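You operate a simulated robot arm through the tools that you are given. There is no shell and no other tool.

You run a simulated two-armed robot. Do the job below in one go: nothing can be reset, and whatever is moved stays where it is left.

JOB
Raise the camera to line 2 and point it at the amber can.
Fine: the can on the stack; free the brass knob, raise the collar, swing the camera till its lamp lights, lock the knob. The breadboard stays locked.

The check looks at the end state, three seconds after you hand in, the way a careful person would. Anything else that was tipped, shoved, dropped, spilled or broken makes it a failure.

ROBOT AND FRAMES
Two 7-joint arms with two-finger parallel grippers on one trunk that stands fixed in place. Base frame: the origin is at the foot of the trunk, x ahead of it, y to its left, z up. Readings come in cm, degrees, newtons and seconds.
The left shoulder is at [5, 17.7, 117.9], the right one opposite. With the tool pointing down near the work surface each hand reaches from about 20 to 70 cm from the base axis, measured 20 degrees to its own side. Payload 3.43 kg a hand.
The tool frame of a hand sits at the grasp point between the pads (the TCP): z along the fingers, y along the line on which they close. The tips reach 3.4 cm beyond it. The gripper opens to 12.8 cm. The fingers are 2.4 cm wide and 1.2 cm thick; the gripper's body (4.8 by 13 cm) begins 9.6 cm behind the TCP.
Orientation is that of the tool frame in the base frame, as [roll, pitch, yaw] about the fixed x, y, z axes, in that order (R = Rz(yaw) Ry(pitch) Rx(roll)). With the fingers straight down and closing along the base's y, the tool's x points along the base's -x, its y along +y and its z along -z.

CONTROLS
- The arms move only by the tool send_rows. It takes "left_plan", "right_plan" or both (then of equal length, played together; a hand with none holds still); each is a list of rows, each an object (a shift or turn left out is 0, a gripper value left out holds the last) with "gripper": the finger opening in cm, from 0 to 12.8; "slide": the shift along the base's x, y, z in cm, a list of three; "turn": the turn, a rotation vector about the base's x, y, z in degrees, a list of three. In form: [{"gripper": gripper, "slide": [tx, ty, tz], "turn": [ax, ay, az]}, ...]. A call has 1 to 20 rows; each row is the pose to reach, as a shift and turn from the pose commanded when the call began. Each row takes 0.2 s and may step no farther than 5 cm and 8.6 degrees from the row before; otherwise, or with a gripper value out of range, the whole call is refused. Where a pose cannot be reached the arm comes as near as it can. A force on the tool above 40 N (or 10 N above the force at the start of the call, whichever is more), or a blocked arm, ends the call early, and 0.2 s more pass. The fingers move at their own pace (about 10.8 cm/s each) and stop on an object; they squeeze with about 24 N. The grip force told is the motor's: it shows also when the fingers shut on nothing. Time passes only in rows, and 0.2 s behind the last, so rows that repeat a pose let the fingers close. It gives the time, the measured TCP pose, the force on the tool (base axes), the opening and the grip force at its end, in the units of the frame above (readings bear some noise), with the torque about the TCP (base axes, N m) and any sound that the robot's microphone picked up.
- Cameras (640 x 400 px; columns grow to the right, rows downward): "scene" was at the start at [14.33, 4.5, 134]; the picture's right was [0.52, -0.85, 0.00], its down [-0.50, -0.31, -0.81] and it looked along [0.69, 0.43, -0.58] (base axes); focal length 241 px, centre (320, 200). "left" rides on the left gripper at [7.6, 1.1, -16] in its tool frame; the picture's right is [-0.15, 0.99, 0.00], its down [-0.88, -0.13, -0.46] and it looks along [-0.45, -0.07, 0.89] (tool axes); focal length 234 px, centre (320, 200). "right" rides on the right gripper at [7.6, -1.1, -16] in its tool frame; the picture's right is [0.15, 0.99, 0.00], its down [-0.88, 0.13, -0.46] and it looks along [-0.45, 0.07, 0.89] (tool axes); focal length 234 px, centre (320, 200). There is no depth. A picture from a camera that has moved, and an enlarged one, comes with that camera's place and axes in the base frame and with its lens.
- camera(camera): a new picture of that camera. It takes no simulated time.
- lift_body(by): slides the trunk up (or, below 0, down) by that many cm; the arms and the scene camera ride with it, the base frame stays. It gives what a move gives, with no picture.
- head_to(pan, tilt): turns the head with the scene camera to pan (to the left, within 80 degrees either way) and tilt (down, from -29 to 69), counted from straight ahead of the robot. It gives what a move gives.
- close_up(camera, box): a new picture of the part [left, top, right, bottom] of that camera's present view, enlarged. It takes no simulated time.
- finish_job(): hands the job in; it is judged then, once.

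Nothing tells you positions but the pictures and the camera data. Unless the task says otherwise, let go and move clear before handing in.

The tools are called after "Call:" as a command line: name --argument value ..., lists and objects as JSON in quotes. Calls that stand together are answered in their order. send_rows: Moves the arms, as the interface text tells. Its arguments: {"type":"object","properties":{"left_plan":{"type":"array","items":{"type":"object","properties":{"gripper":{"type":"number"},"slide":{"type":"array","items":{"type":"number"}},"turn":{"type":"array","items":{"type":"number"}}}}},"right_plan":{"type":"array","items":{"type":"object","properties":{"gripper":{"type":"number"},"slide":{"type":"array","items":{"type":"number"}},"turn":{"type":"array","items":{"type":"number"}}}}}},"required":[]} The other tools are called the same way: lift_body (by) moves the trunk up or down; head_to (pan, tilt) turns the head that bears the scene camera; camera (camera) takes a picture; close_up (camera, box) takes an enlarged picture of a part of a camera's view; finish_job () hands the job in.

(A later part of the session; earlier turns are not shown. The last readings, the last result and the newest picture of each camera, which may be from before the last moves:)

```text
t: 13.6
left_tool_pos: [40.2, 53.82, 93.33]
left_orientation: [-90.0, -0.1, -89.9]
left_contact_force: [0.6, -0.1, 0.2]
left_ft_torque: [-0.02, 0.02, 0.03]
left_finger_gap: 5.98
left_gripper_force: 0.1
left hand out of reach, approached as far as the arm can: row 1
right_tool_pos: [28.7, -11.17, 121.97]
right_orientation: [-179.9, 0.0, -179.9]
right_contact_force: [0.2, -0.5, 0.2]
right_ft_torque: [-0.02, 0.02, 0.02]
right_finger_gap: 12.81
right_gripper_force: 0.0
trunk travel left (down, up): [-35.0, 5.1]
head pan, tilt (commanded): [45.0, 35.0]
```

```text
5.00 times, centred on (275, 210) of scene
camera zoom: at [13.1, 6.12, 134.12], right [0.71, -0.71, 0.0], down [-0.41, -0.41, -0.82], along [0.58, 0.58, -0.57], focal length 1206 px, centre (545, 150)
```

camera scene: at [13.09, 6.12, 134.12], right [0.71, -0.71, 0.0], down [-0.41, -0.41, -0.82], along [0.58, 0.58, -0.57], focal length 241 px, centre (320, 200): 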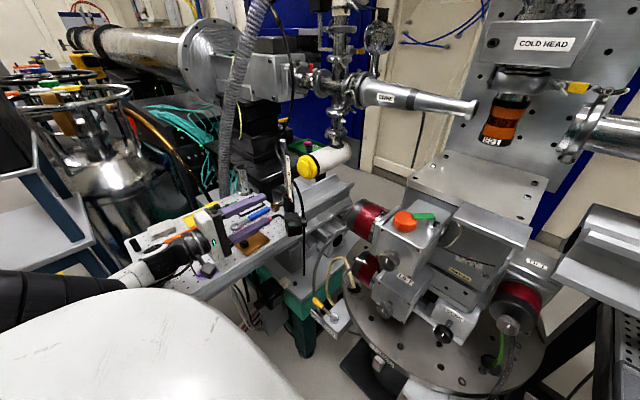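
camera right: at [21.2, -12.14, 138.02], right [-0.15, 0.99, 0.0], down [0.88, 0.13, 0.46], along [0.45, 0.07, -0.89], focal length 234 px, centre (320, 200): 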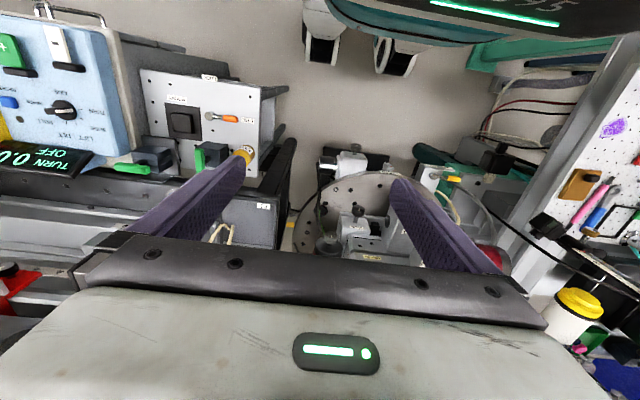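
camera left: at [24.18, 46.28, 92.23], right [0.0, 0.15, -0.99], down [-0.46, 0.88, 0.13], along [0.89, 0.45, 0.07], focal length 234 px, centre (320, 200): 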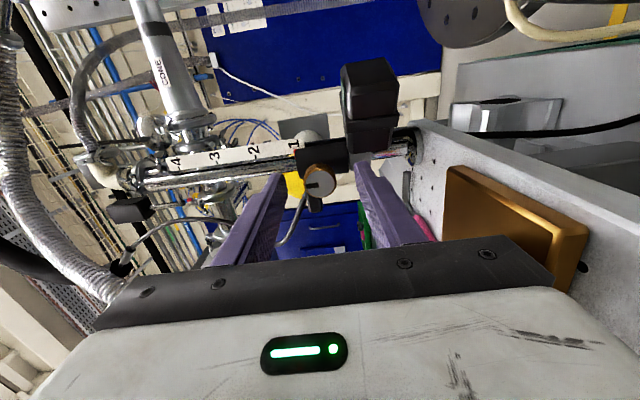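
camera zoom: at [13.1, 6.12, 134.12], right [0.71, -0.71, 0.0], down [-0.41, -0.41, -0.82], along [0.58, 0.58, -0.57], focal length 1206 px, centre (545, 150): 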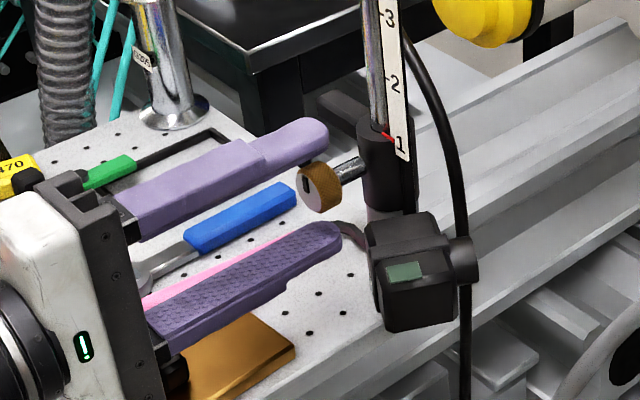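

The knob is centred between the fingers and the tips cover its length without touching the collar or camera. I'll close on it now.

Call:
send_rows --left_plan '[{"gripper": 3.5}, {"gripper": 2}, {"gripper": 1}, {"gripper": 1}]'

Call:
close_up --camera "left" --box '[280, 90, 380, 210]'

Call:
close_up --camera "scene" --box '[235, 170, 315, 250]'

```text
t: 14.6
left_tool_pos: [40.21, 53.86, 93.19]
left_orientation: [-90.0, 0.1, -89.9]
left_contact_force: [0.7, -1.1, -0.2]
left_ft_torque: [0.0, 0.03, 0.19]
left_finger_gap: 2.65
left_gripper_force: 45.1
right_tool_pos: [28.68, -11.21, 121.92]
right_orientation: [180.0, -0.1, 180.0]
right_contact_force: [0.7, 0.7, 0.2]
right_ft_torque: [0.02, 0.01, 0.0]
right_finger_gap: 12.82
right_gripper_force: 0.1
trunk travel left (down, up): [-35.0, 5.1]
head pan, tilt (commanded): [45.0, 35.0]
```

```text
3.33 times, centred on (330, 150) of left
camera zoom: at [24.18, 46.28, 92.23], right [0.0, 0.15, -0.99], down [-0.46, 0.88, 0.13], along [0.89, 0.45, 0.07], focal length 781 px, centre (287, 367)
```

zoom: 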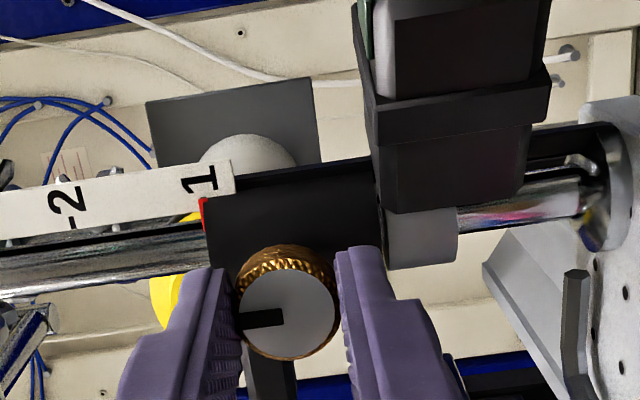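

```text
5.00 times, centred on (275, 210) of scene
camera zoom: at [13.11, 6.13, 134.12], right [0.71, -0.71, 0.0], down [-0.41, -0.41, -0.82], along [0.58, 0.58, -0.57], focal length 1206 px, centre (545, 150)
```

zoom: 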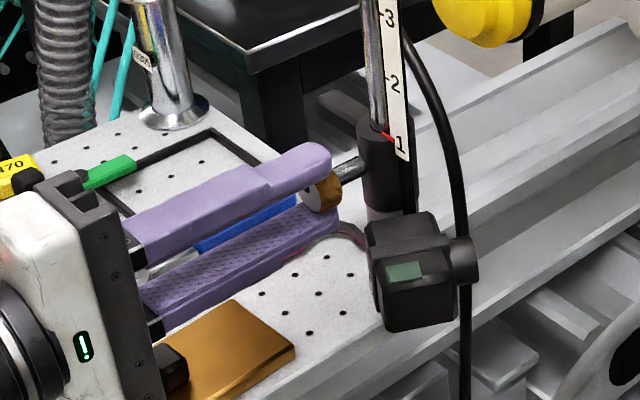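

The knob is gripped with a 2.65 cm gap. I'll turn it counter-clockwise as seen from the robot, a small amount first, and watch the torque and sound.

Call:
send_rows --left_plan '[{"gripper": 1, "turn": [-5, 0, 0]}, {"turn": [-10, 0, 0]}, {"turn": [-15, 0, 0]}, {"turn": [-20, 0, 0]}]'

Call:
close_up --camera "left" --box '[280, 90, 380, 210]'

Call:
close_up --camera "scene" --box '[235, 170, 315, 250]'

```text
t: 15.6
left_tool_pos: [40.13, 53.97, 93.29]
left_orientation: [-89.9, -20.2, -89.9]
left_contact_force: [5.2, 8.8, 2.1]
left_ft_torque: [0.03, -0.36, -0.87]
left_finger_gap: 2.64
left_gripper_force: 44.8
right_tool_pos: [28.69, -11.19, 121.9]
right_orientation: [-180.0, 0.0, -179.9]
right_contact_force: [0.7, -0.6, -0.6]
right_ft_torque: [0.0, 0.01, -0.03]
right_finger_gap: 12.83
right_gripper_force: 0.1
trunk travel left (down, up): [-35.0, 5.1]
head pan, tilt (commanded): [45.0, 35.0]
```

```text
3.33 times, centred on (330, 150) of left
camera zoom: at [24.15, 46.32, 94.88], right [0.0, -0.2, -0.98], down [-0.46, 0.87, -0.18], along [0.89, 0.45, -0.09], focal length 781 px, centre (287, 367)
```

zoom: 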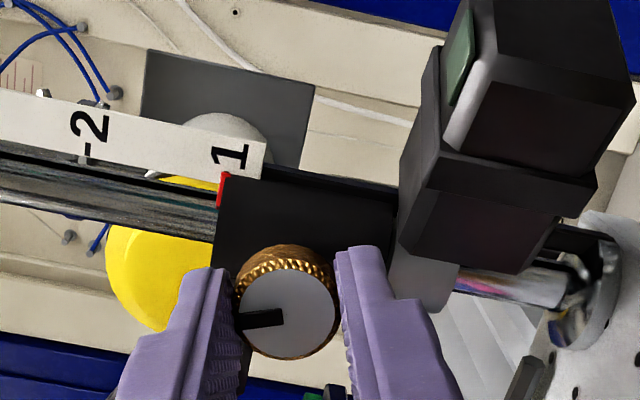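

```text
5.00 times, centred on (275, 210) of scene
camera zoom: at [13.11, 6.2, 134.12], right [0.71, -0.71, 0.0], down [-0.41, -0.41, -0.82], along [0.58, 0.58, -0.57], focal length 1206 px, centre (545, 150)
```

zoom: 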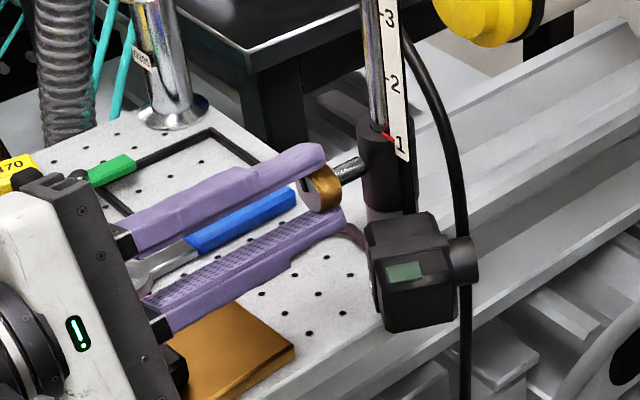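

The knob is turning with the hand, as its mark has stayed fixed in the gripper view. There's a small side load, so I'll continue in increments while easing it.

Call:
send_rows --left_plan '[{"gripper": 1, "slide": [-0.05, 0.1, 0], "turn": [-6, 0, 0]}, {"slide": [-0.05, 0.15, 0], "turn": [-12, 0, 0]}, {"slide": [-0.05, 0.15, 0], "turn": [-18, 0, 0]}, {"slide": [-0.05, 0.15, 0], "turn": [-24, 0, 0]}]'

Call:
close_up --camera "left" --box '[280, 90, 380, 210]'

Call:
close_up --camera "scene" --box '[235, 170, 315, 250]'

```text
t: 16.6
left_tool_pos: [40.17, 53.85, 93.27]
left_orientation: [-89.8, -44.0, -90.1]
left_contact_force: [9.1, 4.8, 10.4]
left_ft_torque: [0.0, 0.42, 0.83]
left_finger_gap: 2.63
left_gripper_force: 45.2
right_tool_pos: [28.69, -11.15, 122.0]
right_orientation: [179.9, 0.0, 179.9]
right_contact_force: [-0.6, 0.7, 0.0]
right_ft_torque: [0.01, -0.02, -0.01]
right_finger_gap: 12.79
right_gripper_force: 0.0
trunk travel left (down, up): [-35.0, 5.1]
head pan, tilt (commanded): [45.0, 35.0]
```

```text
3.33 times, centred on (330, 150) of left
camera zoom: at [24.13, 47.65, 97.8], right [0.0, -0.58, -0.81], down [-0.45, 0.72, -0.52], along [0.89, 0.37, -0.26], focal length 781 px, centre (287, 367)
```

zoom: 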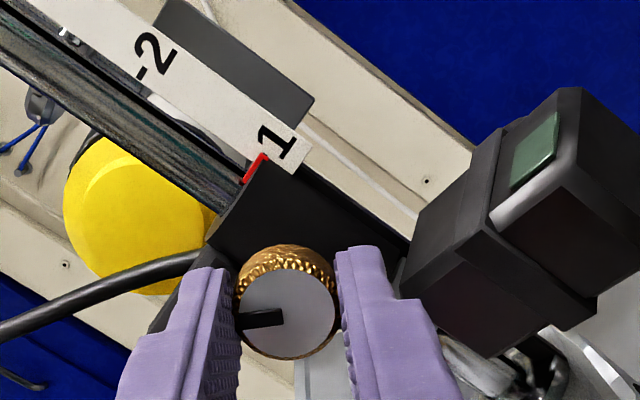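

```text
5.00 times, centred on (275, 210) of scene
camera zoom: at [13.13, 6.09, 134.12], right [0.71, -0.71, 0.0], down [-0.41, -0.41, -0.82], along [0.58, 0.58, -0.57], focal length 1206 px, centre (545, 150)
```

zoom: 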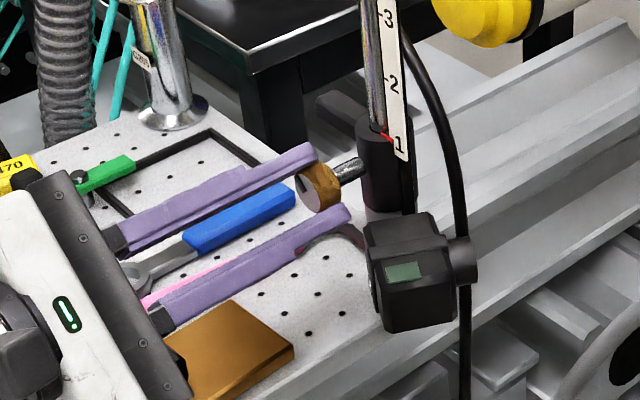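

The knob is at about −44° and turning well, and the collar hasn't moved. I'll continue and relieve the small forces as I go.

Call:
send_rows --left_plan '[{"gripper": 1, "slide": [0.05, 0.05, 0.05], "turn": [-6, 0, 0]}, {"slide": [0.08, 0.05, 0.1], "turn": [-12, 0, 0]}, {"slide": [0.08, 0.05, 0.1], "turn": [-18, 0, 0]}, {"slide": [0.08, 0.05, 0.1], "turn": [-24, 0, 0]}]'

Call:
close_up --camera "left" --box '[280, 90, 380, 210]'

Call:
close_up --camera "scene" --box '[235, 170, 315, 250]'

```text
t: 17.6
left_tool_pos: [40.12, 53.96, 93.22]
left_orientation: [-90.0, -68.1, -90.1]
left_contact_force: [4.6, 4.7, 4.7]
left_ft_torque: [0.02, -1.16, -0.5]
left_finger_gap: 2.66
left_gripper_force: 45.7
right_tool_pos: [28.75, -11.05, 121.91]
right_orientation: [179.9, -0.1, -180.0]
right_contact_force: [-0.8, 0.2, 0.3]
right_ft_torque: [0.0, -0.01, 0.01]
right_finger_gap: 12.78
right_gripper_force: 0.0
trunk travel left (down, up): [-35.0, 5.1]
head pan, tilt (commanded): [45.0, 35.0]
```

```text
3.33 times, centred on (330, 150) of left
camera zoom: at [24.13, 50.02, 99.98], right [0.0, -0.86, -0.5], down [-0.46, 0.45, -0.77], along [0.89, 0.23, -0.39], focal length 781 px, centre (287, 367)
```

zoom: 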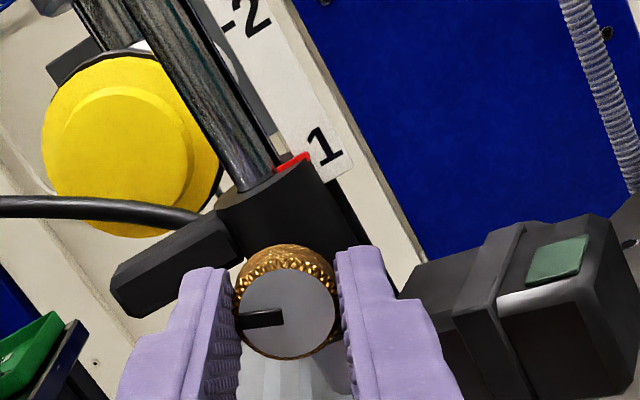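

```text
5.00 times, centred on (275, 210) of scene
camera zoom: at [13.1, 6.14, 134.12], right [0.71, -0.71, 0.0], down [-0.41, -0.41, -0.82], along [0.58, 0.58, -0.57], focal length 1206 px, centre (545, 150)
```

zoom: 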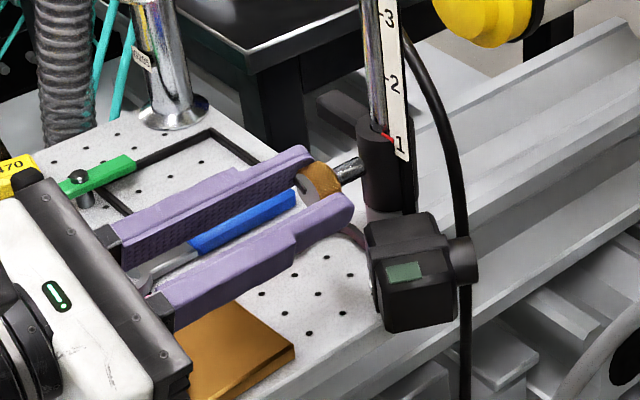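

At −68° the pointer is still on line 1. I'll go on past −90°.

Call:
send_rows --left_plan '[{"gripper": 1, "slide": [0.05, 0.0, 0.05], "turn": [-6, 0, 0]}, {"slide": [0.05, 0.0, 0.05], "turn": [-12, 0, 0]}, {"slide": [0.05, 0.0, 0.05], "turn": [-18, 0, 0]}, {"slide": [0.05, 0.0, 0.05], "turn": [-24, 0, 0]}, {"slide": [0.05, 0.0, 0.05], "turn": [-28, 0, 0]}]'

Call:
close_up --camera "left" --box '[270, 70, 390, 210]'

Call:
close_up --camera "scene" --box '[235, 170, 315, 250]'

```text
t: 18.8
left_tool_pos: [40.13, 53.82, 93.27]
left_orientation: [91.2, -84.0, 88.8]
left_contact_force: [-5.7, -2.5, -1.2]
left_ft_torque: [0.91, 0.07, -0.13]
left_finger_gap: 2.67
left_gripper_force: 45.7
right_tool_pos: [28.79, -11.15, 122.0]
right_orientation: [180.0, 0.0, 180.0]
right_contact_force: [0.2, -0.1, 0.7]
right_ft_torque: [0.01, 0.02, -0.04]
right_finger_gap: 12.81
right_gripper_force: 0.0
trunk travel left (down, up): [-35.0, 5.1]
head pan, tilt (commanded): [45.0, 35.0]
```

```text
2.86 times, centred on (330, 140) of left
camera zoom: at [24.2, 53.58, 100.98], right [0.0, -1.0, -0.04], down [-0.46, 0.04, -0.89], along [0.89, 0.02, -0.46], focal length 669 px, centre (291, 371)
```

zoom: 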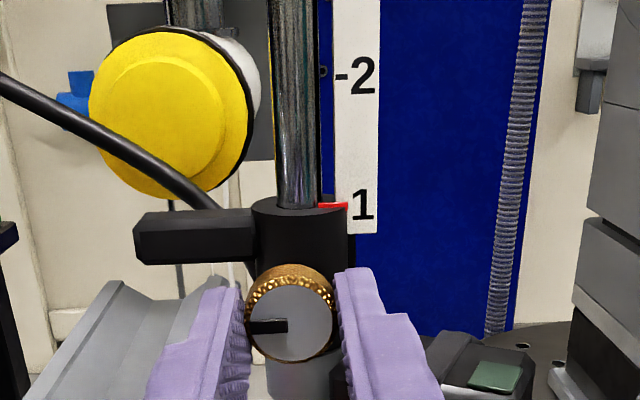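

```text
5.00 times, centred on (275, 210) of scene
camera zoom: at [13.05, 6.09, 134.13], right [0.71, -0.71, 0.0], down [-0.41, -0.41, -0.82], along [0.58, 0.58, -0.57], focal length 1206 px, centre (545, 150)
```

zoom: 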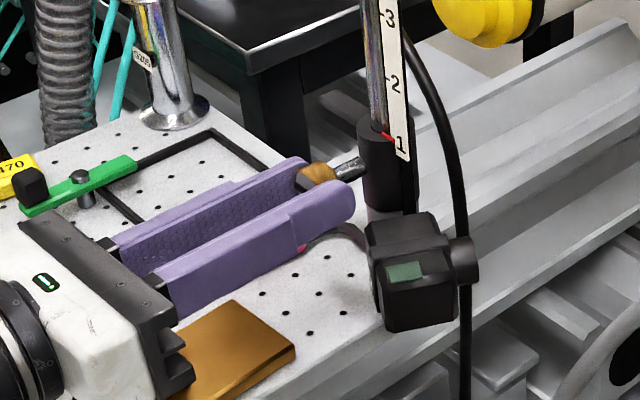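

A resisting torque of 0.9 N·m has appeared at about −96°, so the knob has reached its free stop after a quarter turn. I'll back off a little and test-raise the collar by 1 cm while holding the knob.

Call:
send_rows --left_plan '[{"gripper": 1, "turn": [4, 0, 0]}, {"slide": [0, 0, 0.3], "turn": [4, 0, 0]}, {"slide": [0, 0, 0.6], "turn": [4, 0, 0]}, {"slide": [0, 0, 1.0], "turn": [4, 0, 0]}]'

Call:
close_up --camera "left" --box '[270, 70, 390, 210]'

Call:
close_up --camera "scene" --box '[235, 170, 315, 250]'

```text
t: 19.8
left_tool_pos: [40.23, 53.92, 94.16]
left_orientation: [95.8, -87.9, 84.1]
left_contact_force: [-7.2, -9.8, -11.1]
left_ft_torque: [0.27, 1.46, -0.18]
left_finger_gap: 2.66
left_gripper_force: 45.2
right_tool_pos: [28.77, -11.01, 121.97]
right_orientation: [-180.0, 0.0, -180.0]
right_contact_force: [0.0, -0.3, -0.3]
right_ft_torque: [0.01, 0.01, -0.01]
right_finger_gap: 12.8
right_gripper_force: 0.1
trunk travel left (down, up): [-35.0, 5.1]
head pan, tilt (commanded): [45.0, 35.0]
```

```text
2.86 times, centred on (330, 140) of left
camera zoom: at [24.21, 53.06, 101.89], right [0.0, -0.99, -0.11], down [-0.46, 0.1, -0.88], along [0.89, 0.05, -0.46], focal length 669 px, centre (291, 371)
```

zoom: 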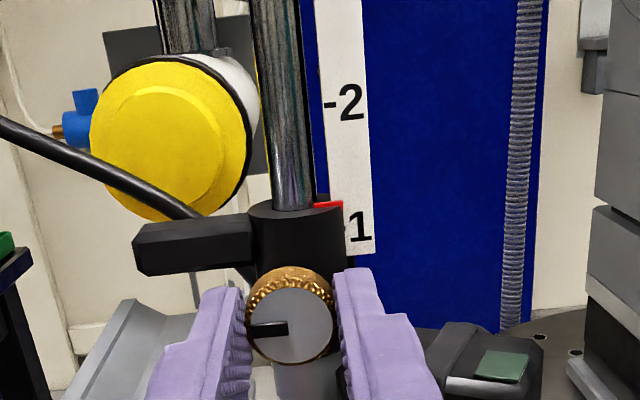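

```text
5.00 times, centred on (275, 210) of scene
camera zoom: at [13.11, 6.12, 134.11], right [0.71, -0.71, 0.0], down [-0.41, -0.41, -0.82], along [0.58, 0.58, -0.57], focal length 1206 px, centre (545, 150)
```

zoom: 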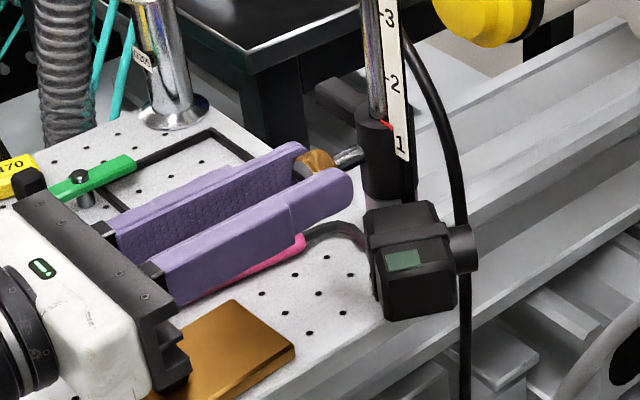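

The collar is free and rising with the hand, with about 11 N of weight plus friction. The pointer is now about a quarter of the way to line 2, so I'll raise it by roughly 2.8 cm more and then check.

Call:
send_rows --left_plan '[{"gripper": 1, "slide": [0, 0.03, 0.5]}, {"slide": [0, 0.06, 1.0]}, {"slide": [0, 0.08, 1.5]}, {"slide": [0, 0.1, 2.0]}, {"slide": [0, 0.1, 2.5]}, {"slide": [0, 0.1, 2.8]}]'

Call:
close_up --camera "left" --box '[270, 70, 390, 210]'

Call:
close_up --camera "scene" --box '[255, 165, 315, 225]'

```text
t: 21.1
left_tool_pos: [40.14, 53.81, 97.26]
left_orientation: [91.0, -88.0, 88.8]
left_contact_force: [-8.0, -11.7, -10.0]
left_ft_torque: [0.37, 0.35, -0.34]
left_finger_gap: 2.65
left_gripper_force: 45.1
right_tool_pos: [28.62, -11.19, 121.96]
right_orientation: [180.0, 0.0, -180.0]
right_contact_force: [-0.8, 0.2, 0.5]
right_ft_torque: [0.0, 0.01, 0.0]
right_finger_gap: 12.82
right_gripper_force: 0.0
trunk travel left (down, up): [-35.0, 5.1]
head pan, tilt (commanded): [45.0, 35.0]
```

```text
2.86 times, centred on (330, 140) of left
camera zoom: at [24.19, 53.09, 104.82], right [0.0, -0.99, -0.11], down [-0.46, 0.1, -0.88], along [0.89, 0.05, -0.45], focal length 669 px, centre (291, 371)
```

zoom: 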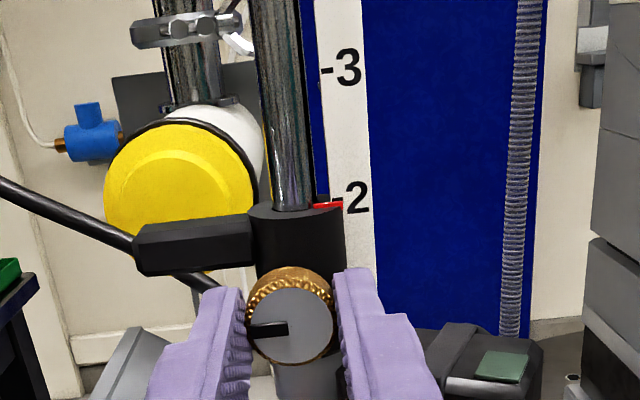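

```text
6.67 times, centred on (285, 195) of scene
camera zoom: at [13.08, 6.08, 134.12], right [0.71, -0.71, 0.0], down [-0.41, -0.41, -0.82], along [0.58, 0.58, -0.57], focal length 1609 px, centre (553, 233)
```

zoom: 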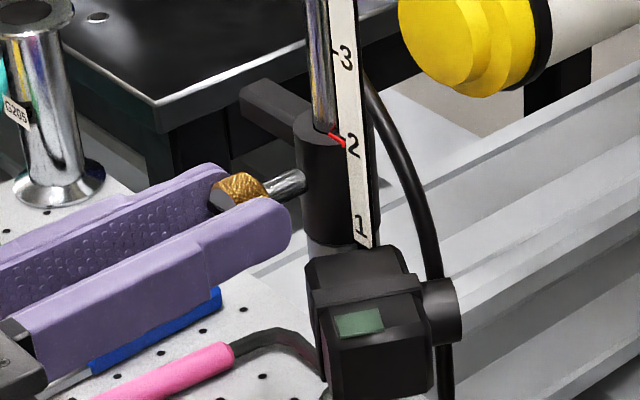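

The pointer is very close to line 2. I'll zoom in tightly to compare the red pointer with the tick.

Call:
close_up --camera "left" --box '[315, 125, 350, 155]'

Call:
close_up --camera "scene" --box '[278, 175, 298, 195]'

Call:
close_up --camera "left" --box '[300, 80, 360, 160]'

```text
13.33 times, centred on (332, 140) of left
camera zoom: at [24.19, 53.09, 104.82], right [0.0, -0.99, -0.11], down [-0.46, 0.1, -0.88], along [0.89, 0.05, -0.45], focal length 3122 px, centre (153, 1000)
```

zoom: 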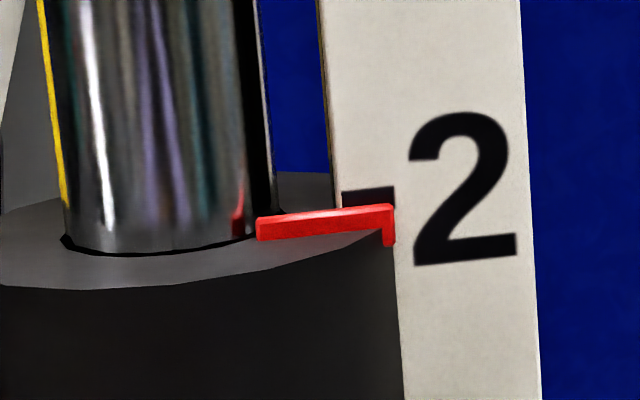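

```text
16.00 times, centred on (288, 185) of scene
camera zoom: at [13.08, 6.08, 134.12], right [0.71, -0.71, 0.0], down [-0.41, -0.41, -0.82], along [0.58, 0.58, -0.57], focal length 3861 px, centre (832, 440)
```

zoom: 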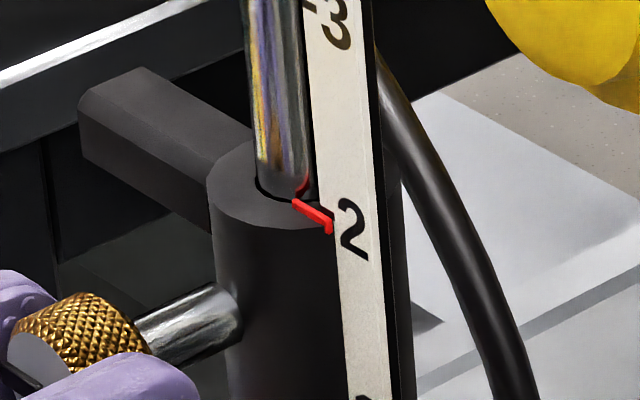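

```text
5.00 times, centred on (330, 120) of left
camera zoom: at [24.19, 53.09, 104.82], right [0.0, -0.99, -0.11], down [-0.46, 0.1, -0.88], along [0.89, 0.05, -0.45], focal length 1171 px, centre (270, 600)
```

zoom: 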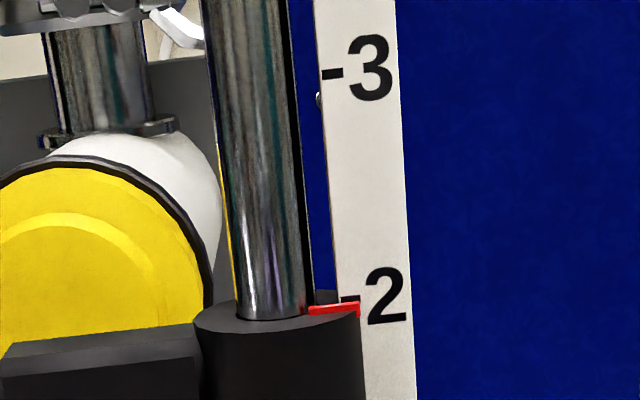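

The pointer sits about 0.2 cm below the line 2 tick. I'll raise it by that much and begin swinging the collar clockwise about the post, with the knob moving to +y and the hand yawing with it, watching for the lamp.

Call:
send_rows --left_plan '[{"gripper": 1, "slide": [0, 0, 0.1]}, {"slide": [0, 0, 0.2]}, {"slide": [0.0, 0.12, 0.2], "turn": [0, 0, -1]}, {"slide": [0.0, 0.23, 0.2], "turn": [0, 0, -2]}, {"slide": [0.01, 0.35, 0.2], "turn": [0, 0, -3]}, {"slide": [0.02, 0.46, 0.2], "turn": [0, 0, -4]}]'

Call:
close_up --camera "left" --box '[270, 70, 390, 210]'

Call:
close_up --camera "scene" --box '[255, 165, 315, 225]'

Call:
close_up --camera "left" --box '[315, 125, 350, 155]'

```text
t: 22.6
left_tool_pos: [40.32, 54.18, 97.52]
left_orientation: [92.2, -87.9, 83.2]
left_contact_force: [-2.1, -23.2, -8.1]
left_ft_torque: [0.42, -0.11, 0.29]
left_finger_gap: 2.72
left_gripper_force: 45.1
right_tool_pos: [28.69, -11.33, 121.9]
right_orientation: [179.9, -0.1, -180.0]
right_contact_force: [0.6, 0.4, -0.7]
right_ft_torque: [0.0, 0.0, -0.04]
right_finger_gap: 12.81
right_gripper_force: 0.0
trunk travel left (down, up): [-35.0, 5.1]
head pan, tilt (commanded): [45.0, 35.0]
```

```text
2.86 times, centred on (330, 140) of left
camera zoom: at [24.29, 54.51, 105.08], right [-0.08, -0.99, -0.11], down [-0.45, 0.14, -0.88], along [0.89, -0.02, -0.45], focal length 669 px, centre (291, 371)
```

zoom: 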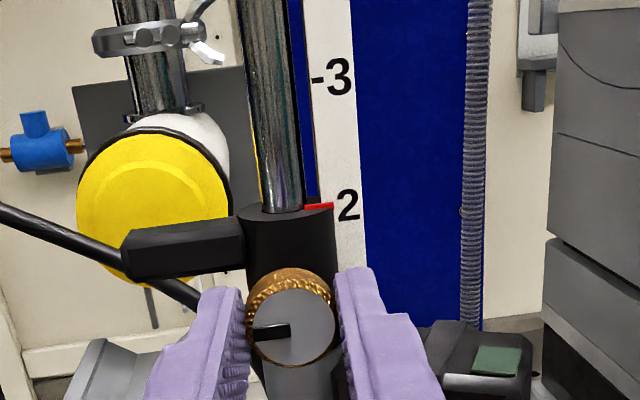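

```text
6.67 times, centred on (285, 195) of scene
camera zoom: at [13.13, 5.93, 134.13], right [0.71, -0.71, 0.0], down [-0.41, -0.4, -0.82], along [0.58, 0.58, -0.57], focal length 1609 px, centre (553, 233)
```

zoom: 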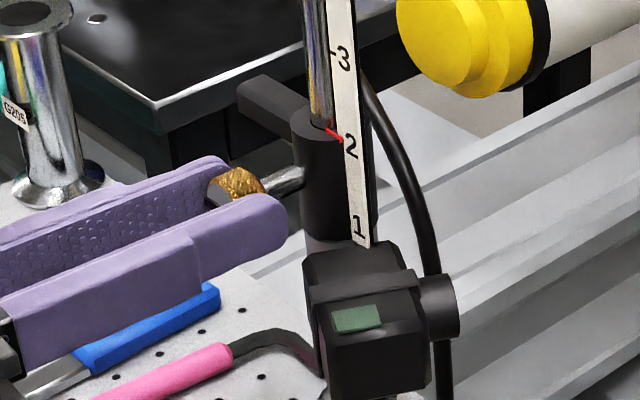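

```text
13.33 times, centred on (332, 140) of left
camera zoom: at [24.29, 54.51, 105.08], right [-0.08, -0.99, -0.11], down [-0.45, 0.14, -0.88], along [0.89, -0.02, -0.45], focal length 3122 px, centre (153, 1000)
```

zoom: 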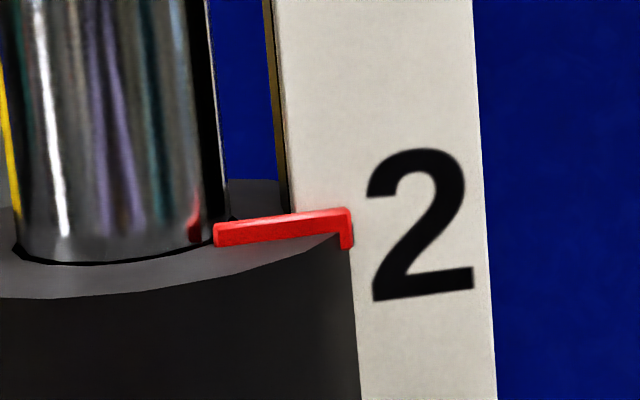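

The pointer is now level with line 2, but the collar resisted the swing at 23 N and the camera didn't turn, so it may pivot on the separate grey ring below the collar. I'll relax that push and look closely.

Call:
send_rows --left_plan '[{"gripper": 1, "slide": [0, -0.15, 0], "turn": [0, 0, 1.5]}, {"slide": [-0.02, -0.35, 0], "turn": [0, 0, 3]}, {"slide": [-0.02, -0.48, 0], "turn": [0, 0, 4]}, {"slide": [-0.02, -0.5, 0], "turn": [0, 0, 4]}]'

Call:
close_up --camera "left" --box '[300, 110, 420, 230]'

Call:
close_up --camera "scene" --box '[260, 175, 320, 235]'

Call:
close_up --camera "left" --box '[315, 125, 350, 155]'

```text
t: 23.6
left_tool_pos: [40.27, 53.91, 97.44]
left_orientation: [89.8, -88.0, 90.0]
left_contact_force: [-6.0, -13.4, -3.9]
left_ft_torque: [0.36, 0.08, -0.45]
left_finger_gap: 2.64
left_gripper_force: 44.9
right_tool_pos: [28.64, -11.14, 121.91]
right_orientation: [179.9, 0.0, -180.0]
right_contact_force: [0.1, -0.1, 0.0]
right_ft_torque: [0.02, 0.01, -0.03]
right_finger_gap: 12.79
right_gripper_force: 0.0
trunk travel left (down, up): [-35.0, 5.1]
head pan, tilt (commanded): [45.0, 35.0]
```

```text
3.33 times, centred on (360, 170) of left
camera zoom: at [24.23, 53.06, 105.07], right [0.0, -0.99, -0.11], down [-0.46, 0.1, -0.88], along [0.89, 0.05, -0.45], focal length 781 px, centre (187, 300)
```

zoom: 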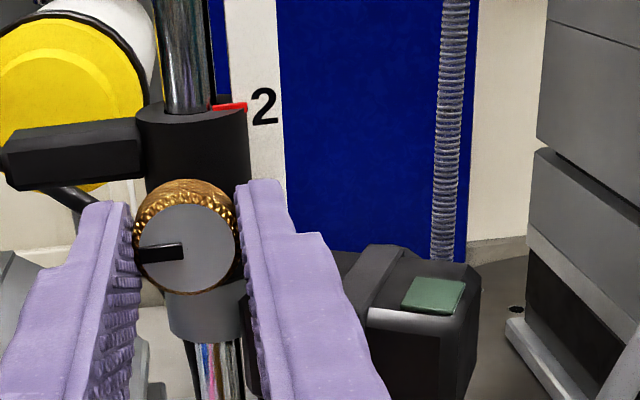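

```text
6.67 times, centred on (290, 205) of scene
camera zoom: at [13.06, 6.02, 134.13], right [0.71, -0.71, 0.0], down [-0.41, -0.4, -0.82], along [0.58, 0.58, -0.57], focal length 1609 px, centre (520, 167)
```

zoom: 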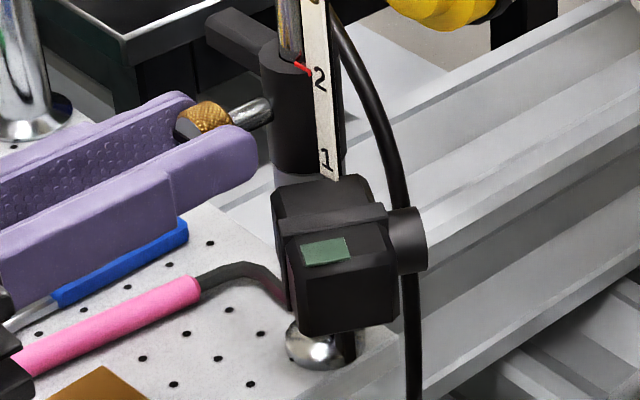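

```text
13.33 times, centred on (332, 140) of left
camera zoom: at [24.23, 53.06, 105.07], right [0.0, -0.99, -0.11], down [-0.46, 0.1, -0.88], along [0.89, 0.05, -0.45], focal length 3122 px, centre (153, 1000)
```

zoom: 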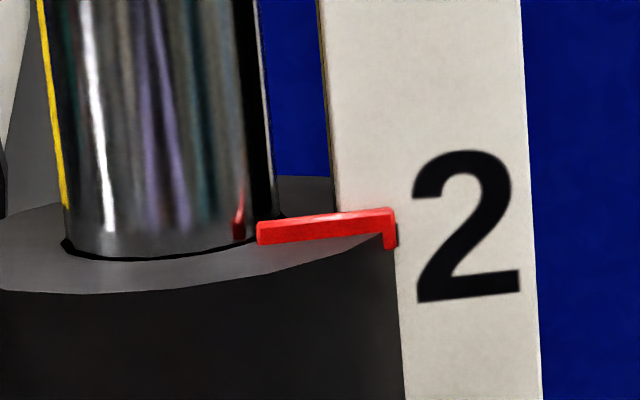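

The pointer is level with line 2, and the vertical load has fallen to about 4 N, so friction may hold the collar. I'll test that by easing the hand down 0.1 cm at a time.

Call:
send_rows --left_plan '[{"gripper": 1, "slide": [0, -0.1, -0.05]}, {"slide": [0, -0.2, -0.1]}, {"slide": [0, -0.2, -0.1]}]'

Call:
close_up --camera "left" --box '[315, 125, 350, 155]'

```text
t: 24.4
left_tool_pos: [40.16, 53.9, 97.5]
left_orientation: [87.6, -88.2, 92.7]
left_contact_force: [-1.2, -2.5, 1.8]
left_ft_torque: [0.37, 0.7, -0.14]
left_finger_gap: 2.63
left_gripper_force: 44.9
right_tool_pos: [28.5, -11.14, 121.96]
right_orientation: [-180.0, 0.0, 180.0]
right_contact_force: [0.7, 0.1, -0.8]
right_ft_torque: [-0.01, 0.0, -0.02]
right_finger_gap: 12.78
right_gripper_force: 0.1
trunk travel left (down, up): [-35.0, 5.1]
head pan, tilt (commanded): [45.0, 35.0]
```

```text
13.33 times, centred on (332, 140) of left
camera zoom: at [24.22, 52.97, 105.04], right [0.0, -0.99, -0.11], down [-0.45, 0.1, -0.89], along [0.89, 0.05, -0.45], focal length 3122 px, centre (153, 1000)
```

zoom: 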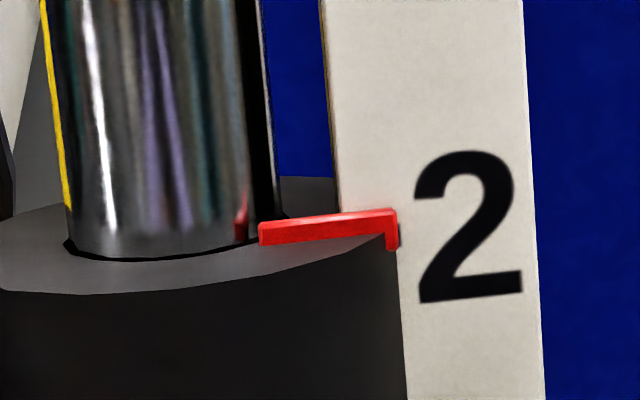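

The collar stayed put and the load is now essentially zero, so friction holds it. I'll release the knob, back straight out, and look at how the camera is mounted.

Call:
send_rows --left_plan '[{"gripper": 3.4}, {"gripper": 4.2}, {"gripper": 4.6, "slide": [0, 0, 0]}, {"slide": [-1, 0, 0]}, {"slide": [-2, 0, 0]}, {"slide": [-3, 0, 0]}, {"slide": [-4.5, 0, 0.3]}, {"slide": [-6, 0, 0.6]}]'

Call:
close_up --camera "left" --box '[240, 60, 480, 230]'

Call:
close_up --camera "scene" --box '[260, 175, 320, 235]'

```text
t: 26.1
left_tool_pos: [35.92, 53.91, 97.58]
left_orientation: [96.8, -87.9, 83.0]
left_contact_force: [-0.3, -0.2, 0.2]
left_ft_torque: [0.0, 0.0, -0.02]
left_finger_gap: 4.6
left_gripper_force: 0.0
left hand out of reach, approached as far as the arm can: row 8
right_tool_pos: [28.58, -11.08, 121.96]
right_orientation: [180.0, 0.1, -180.0]
right_contact_force: [-0.4, -0.2, 0.1]
right_ft_torque: [0.0, 0.02, -0.01]
right_finger_gap: 12.82
right_gripper_force: 0.0
trunk travel left (down, up): [-35.0, 5.1]
head pan, tilt (commanded): [45.0, 35.0]
```

```text
2.35 times, centred on (360, 145) of left
camera zoom: at [19.82, 53.15, 105.33], right [0.0, -0.99, -0.11], down [-0.46, 0.1, -0.88], along [0.89, 0.05, -0.46], focal length 551 px, centre (226, 329)
```

zoom: 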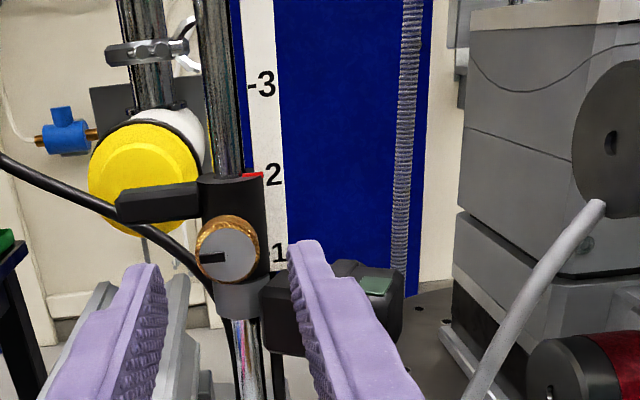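

```text
6.67 times, centred on (290, 205) of scene
camera zoom: at [13.1, 6.13, 134.12], right [0.71, -0.71, 0.0], down [-0.41, -0.41, -0.82], along [0.58, 0.58, -0.57], focal length 1609 px, centre (520, 167)
```

zoom: 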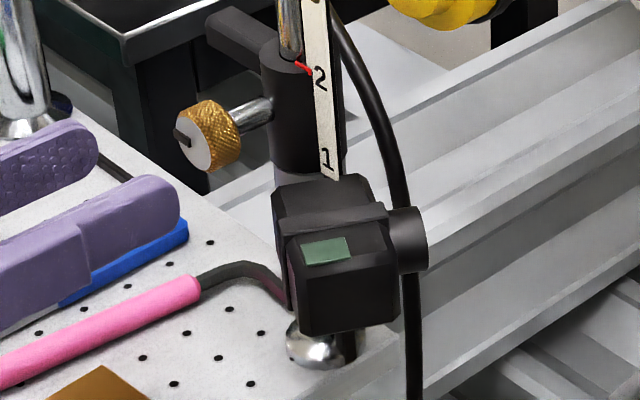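

The collar stays at line 2 on its own. Now I need the camera's pointing direction, so I'll zoom on it from the right wrist camera and from other angles.

Call:
camera --camera "right"

Call:
close_up --camera "right" --box '[520, 190, 580, 240]'

Call:
close_up --camera "scene" --box '[280, 195, 310, 225]'

Call:
close_up --camera "left" --box '[320, 150, 430, 230]'

```text
taken
camera right: at [21.2, -12.15, 138.01], right [-0.15, 0.99, 0.0], down [0.88, 0.13, 0.46], along [0.45, 0.07, -0.89], focal length 234 px, centre (320, 200)
```

right: 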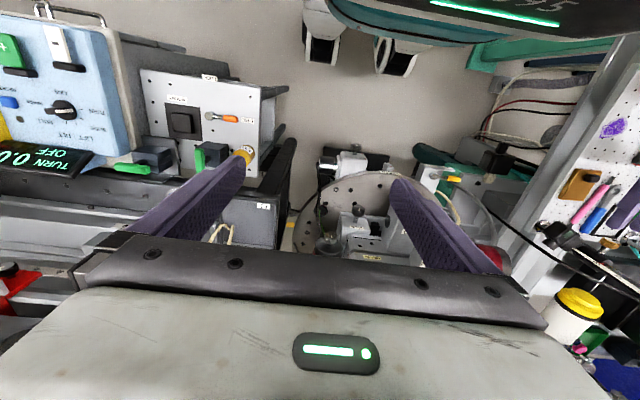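

```text
8.00 times, centred on (550, 215) of right
camera zoom: at [21.2, -12.15, 138.01], right [-0.15, 0.99, 0.0], down [0.88, 0.13, 0.46], along [0.45, 0.07, -0.89], focal length 1873 px, centre (-1520, 80)
```

zoom: 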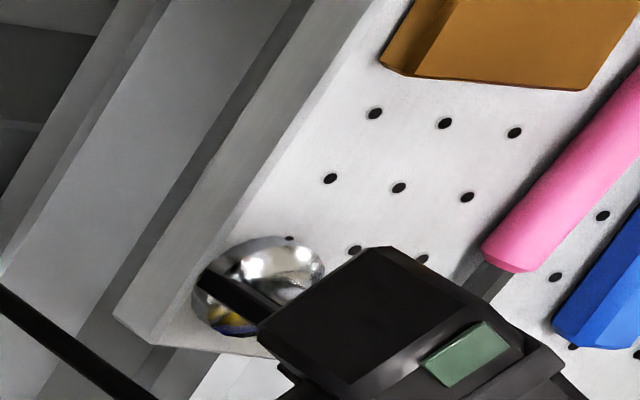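

```text
13.33 times, centred on (295, 210) of scene
camera zoom: at [13.1, 6.13, 134.12], right [0.71, -0.71, 0.0], down [-0.41, -0.41, -0.82], along [0.58, 0.58, -0.57], focal length 3217 px, centre (653, 67)
```

zoom: 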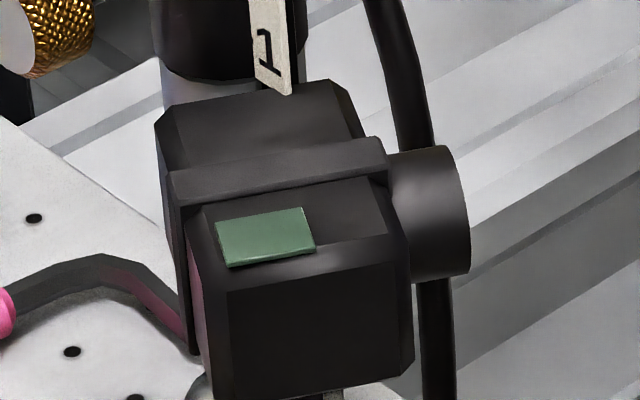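

```text
5.00 times, centred on (375, 190) of left
camera zoom: at [19.82, 53.15, 105.33], right [0.0, -0.99, -0.11], down [-0.46, 0.1, -0.88], along [0.89, 0.05, -0.46], focal length 1171 px, centre (45, 250)
```

zoom: 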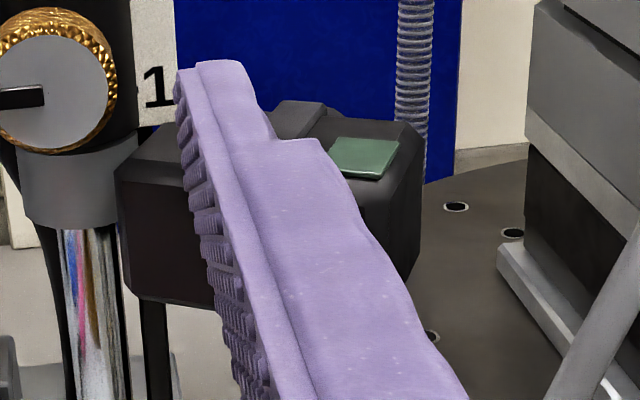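

The lens points roughly along azimuth −31° and the green pad on the camera looks like the lamp. To know which way to swing, I'll triangulate the E21 can more precisely from two head positions.

Call:
close_up --camera "scene" --box '[470, 80, 550, 160]'

Call:
head_to --pan 0 --tilt 25

Call:
camera --camera "scene"

Call:
close_up --camera "scene" --box '[200, 80, 300, 180]'

Call:
close_up --camera "scene" --box '[10, 270, 120, 380]'

```text
5.00 times, centred on (510, 120) of scene
camera zoom: at [13.1, 6.13, 134.12], right [0.71, -0.71, 0.0], down [-0.41, -0.41, -0.82], along [0.58, 0.58, -0.57], focal length 1206 px, centre (-630, 600)
```

zoom: 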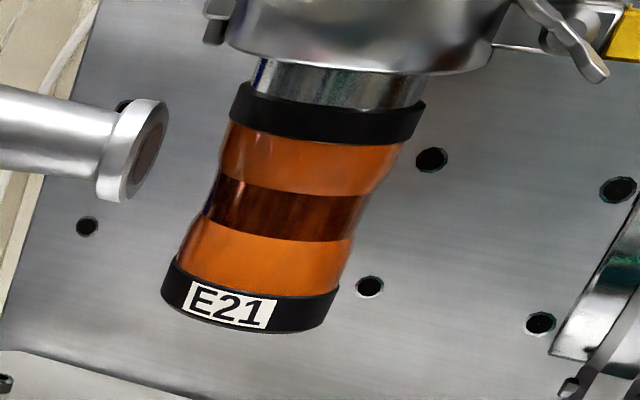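

```text
t: 27.3
left_tool_pos: [35.82, 54.07, 97.52]
left_orientation: [96.6, -87.9, 83.2]
left_contact_force: [0.4, 0.3, 0.5]
left_ft_torque: [-0.01, -0.02, 0.0]
left_finger_gap: 4.59
left_gripper_force: 0.0
right_tool_pos: [28.63, -11.22, 121.99]
right_orientation: [180.0, 0.0, -180.0]
right_contact_force: [0.2, 0.2, 0.2]
right_ft_torque: [0.01, 0.01, -0.02]
right_finger_gap: 12.8
right_gripper_force: 0.1
trunk travel left (down, up): [-35.0, 5.1]
head pan, tilt (commanded): [0.0, 25.0]
```

```text
taken
camera scene: at [16.08, -0.1, 135.7], right [0.0, -1.0, 0.0], down [-0.42, 0.0, -0.91], along [0.91, 0.0, -0.42], focal length 241 px, centre (320, 200)
```

scene: 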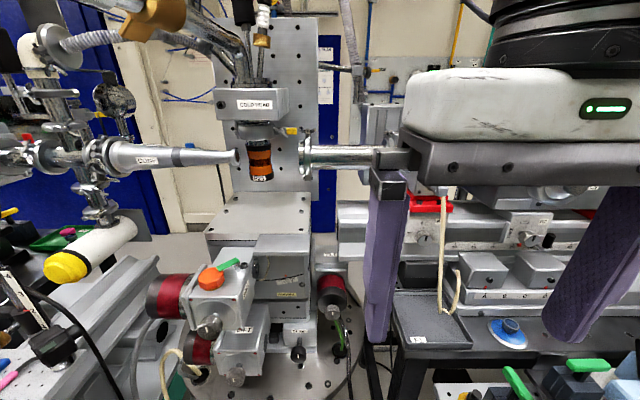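

```text
4.00 times, centred on (250, 130) of scene
camera zoom: at [16.08, -0.1, 135.7], right [0.0, -1.0, 0.0], down [-0.42, 0.0, -0.91], along [0.91, 0.0, -0.42], focal length 965 px, centre (600, 480)
```

zoom: 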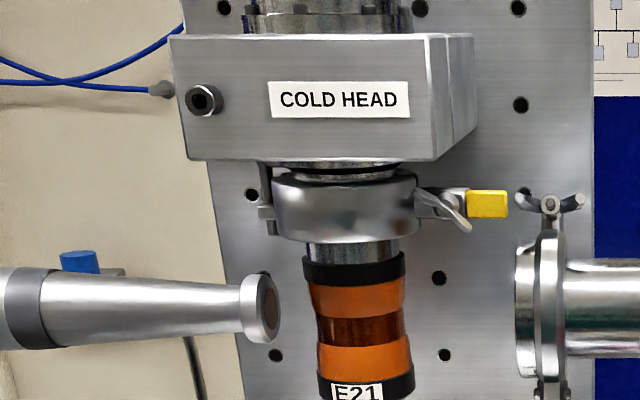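

```text
3.64 times, centred on (65, 325) of scene
camera zoom: at [16.08, -0.1, 135.7], right [0.0, -1.0, 0.0], down [-0.42, 0.0, -0.91], along [0.91, 0.0, -0.42], focal length 877 px, centre (1247, -254)
```

zoom: 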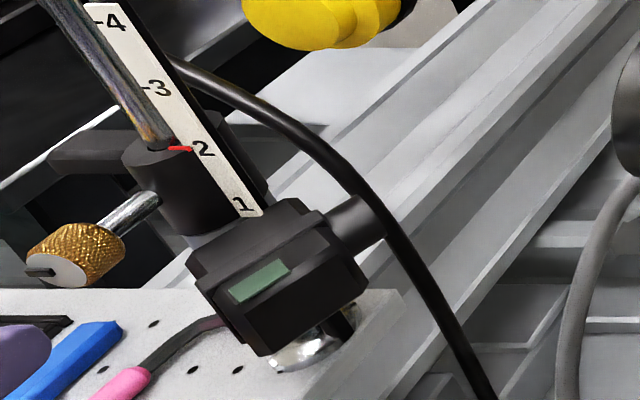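

The can is at about (75, 15, 118.6), so the camera must swing clockwise by roughly 10–20°. I'll roll the left hand back so the fingers close vertically, line it up behind the camera box and look.

Call:
send_rows --left_plan '[{"gripper": 6, "slide": [0, -0.5, -0.4], "turn": [8.4, 0, 0]}, {"slide": [0, -1, -0.8], "turn": [16.8, 0, 0]}, {"slide": [0, -1.5, -1.2], "turn": [25.2, 0, 0]}, {"slide": [0, -2, -1.6], "turn": [33.6, 0, 0]}, {"slide": [0, -2.5, -2], "turn": [42, 0, 0]}, {"slide": [0, -3, -2.4], "turn": [50.4, 0, 0]}, {"slide": [0, -3.5, -2.8], "turn": [58.8, 0, 0]}, {"slide": [0, -4, -3.2], "turn": [67.2, 0, 0]}, {"slide": [0, -4.5, -3.6], "turn": [75.6, 0, 0]}, {"slide": [0, -5, -4], "turn": [84, 0, 0]}, {"gripper": 8, "slide": [0, -5.5, -4.5], "turn": [92, 0, 0]}]'

Call:
camera --camera "left"

Call:
head_to --pan 40 --tilt 35

Call:
camera --camera "scene"

```text
t: 29.7
left_tool_pos: [39.03, 49.69, 94.96]
left_orientation: [-90.6, 0.1, -90.8]
left_contact_force: [-0.8, -0.4, -0.3]
left_ft_torque: [-0.04, 0.01, 0.02]
left_finger_gap: 8.0
left_gripper_force: 0.1
left hand out of reach, approached as far as the arm can: row 1, 2, 3, 4, 5, 6, 7, 8, 9, 10, 11
right_tool_pos: [28.48, -11.16, 121.98]
right_orientation: [179.9, -0.1, 180.0]
right_contact_force: [0.1, 0.4, -0.1]
right_ft_torque: [0.01, -0.03, -0.02]
right_finger_gap: 12.83
right_gripper_force: 0.0
trunk travel left (down, up): [-35.0, 5.1]
head pan, tilt (commanded): [0.0, 25.0]
```

```text
taken
camera left: at [22.87, 42.37, 94.07], right [-0.01, 0.15, -0.99], down [-0.44, 0.89, 0.14], along [0.9, 0.44, 0.06], focal length 234 px, centre (320, 200)
```

left: 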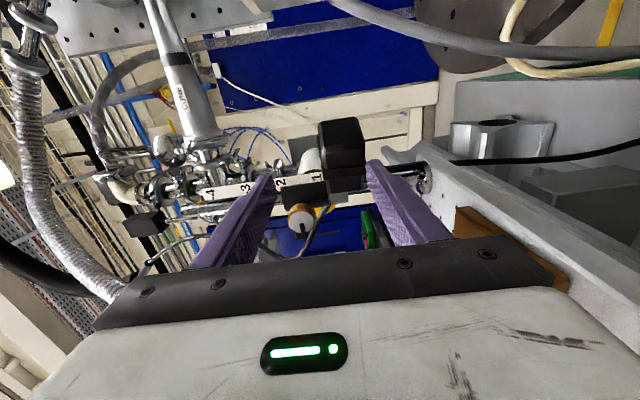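

```text
t: 30.7
left_tool_pos: [38.87, 49.83, 94.98]
left_orientation: [-90.6, -0.1, -90.7]
left_contact_force: [0.2, 0.2, 0.2]
left_ft_torque: [0.03, 0.01, -0.01]
left_finger_gap: 7.98
left_gripper_force: 0.0
right_tool_pos: [28.7, -11.14, 122.09]
right_orientation: [-180.0, 0.1, -180.0]
right_contact_force: [-0.1, 0.4, 0.1]
right_ft_torque: [0.02, -0.01, 0.01]
right_finger_gap: 12.82
right_gripper_force: 0.0
trunk travel left (down, up): [-35.0, 5.1]
head pan, tilt (commanded): [40.0, 35.0]
```

```text
taken
camera scene: at [13.62, 5.55, 134.12], right [0.64, -0.77, 0.0], down [-0.44, -0.37, -0.82], along [0.63, 0.53, -0.57], focal length 241 px, centre (320, 200)
```

scene: 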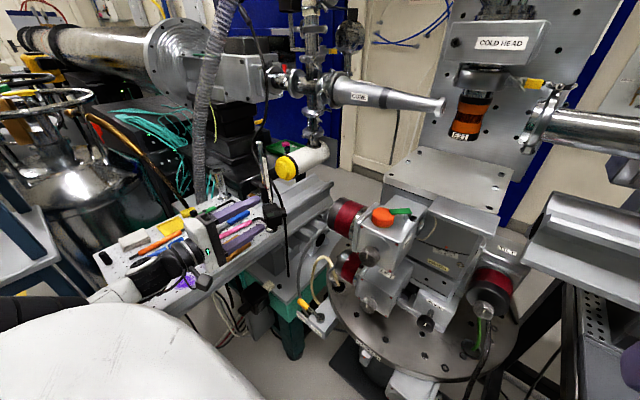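

The reach limit kept the hand a bit further forward and higher than I commanded, but it isn't touching anything. I'll check the finger position against the camera box.

Call:
close_up --camera "left" --box '[270, 100, 400, 220]'

Call:
close_up --camera "scene" --box '[220, 170, 310, 260]'

Call:
close_up --camera "scene" --box '[80, 180, 300, 310]'

```text
3.33 times, centred on (335, 160) of left
camera zoom: at [22.87, 42.38, 94.1], right [-0.01, 0.15, -0.99], down [-0.44, 0.89, 0.14], along [0.9, 0.44, 0.06], focal length 781 px, centre (270, 333)
```

zoom: 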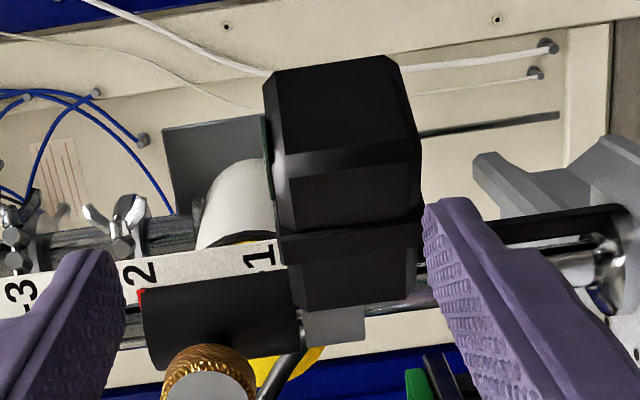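

```text
4.44 times, centred on (265, 215) of scene
camera zoom: at [13.62, 5.55, 134.12], right [0.64, -0.77, 0.0], down [-0.44, -0.37, -0.82], along [0.63, 0.53, -0.57], focal length 1072 px, centre (564, 133)
```

zoom: 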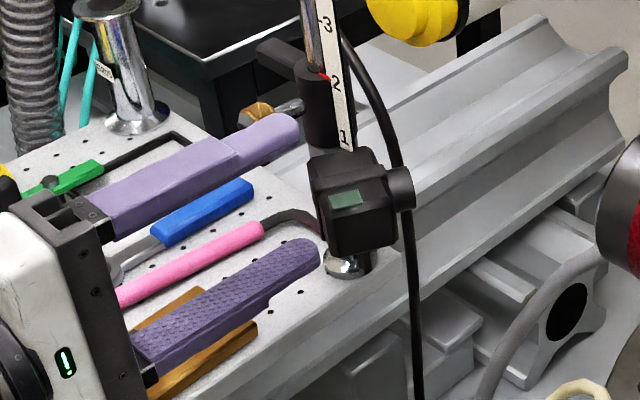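

```text
2.91 times, centred on (190, 245) of scene
camera zoom: at [13.62, 5.55, 134.12], right [0.64, -0.77, 0.0], down [-0.44, -0.37, -0.82], along [0.63, 0.53, -0.57], focal length 702 px, centre (698, 69)
```

zoom: 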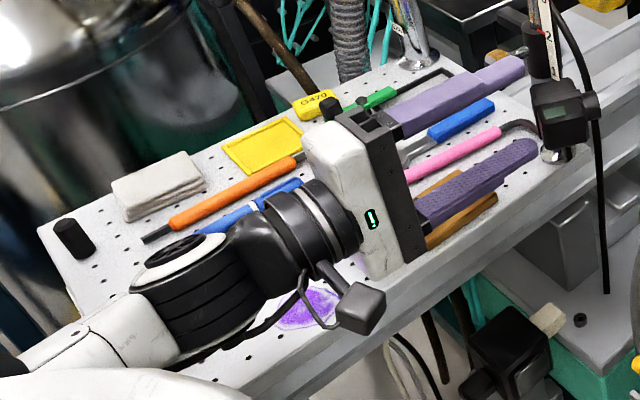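

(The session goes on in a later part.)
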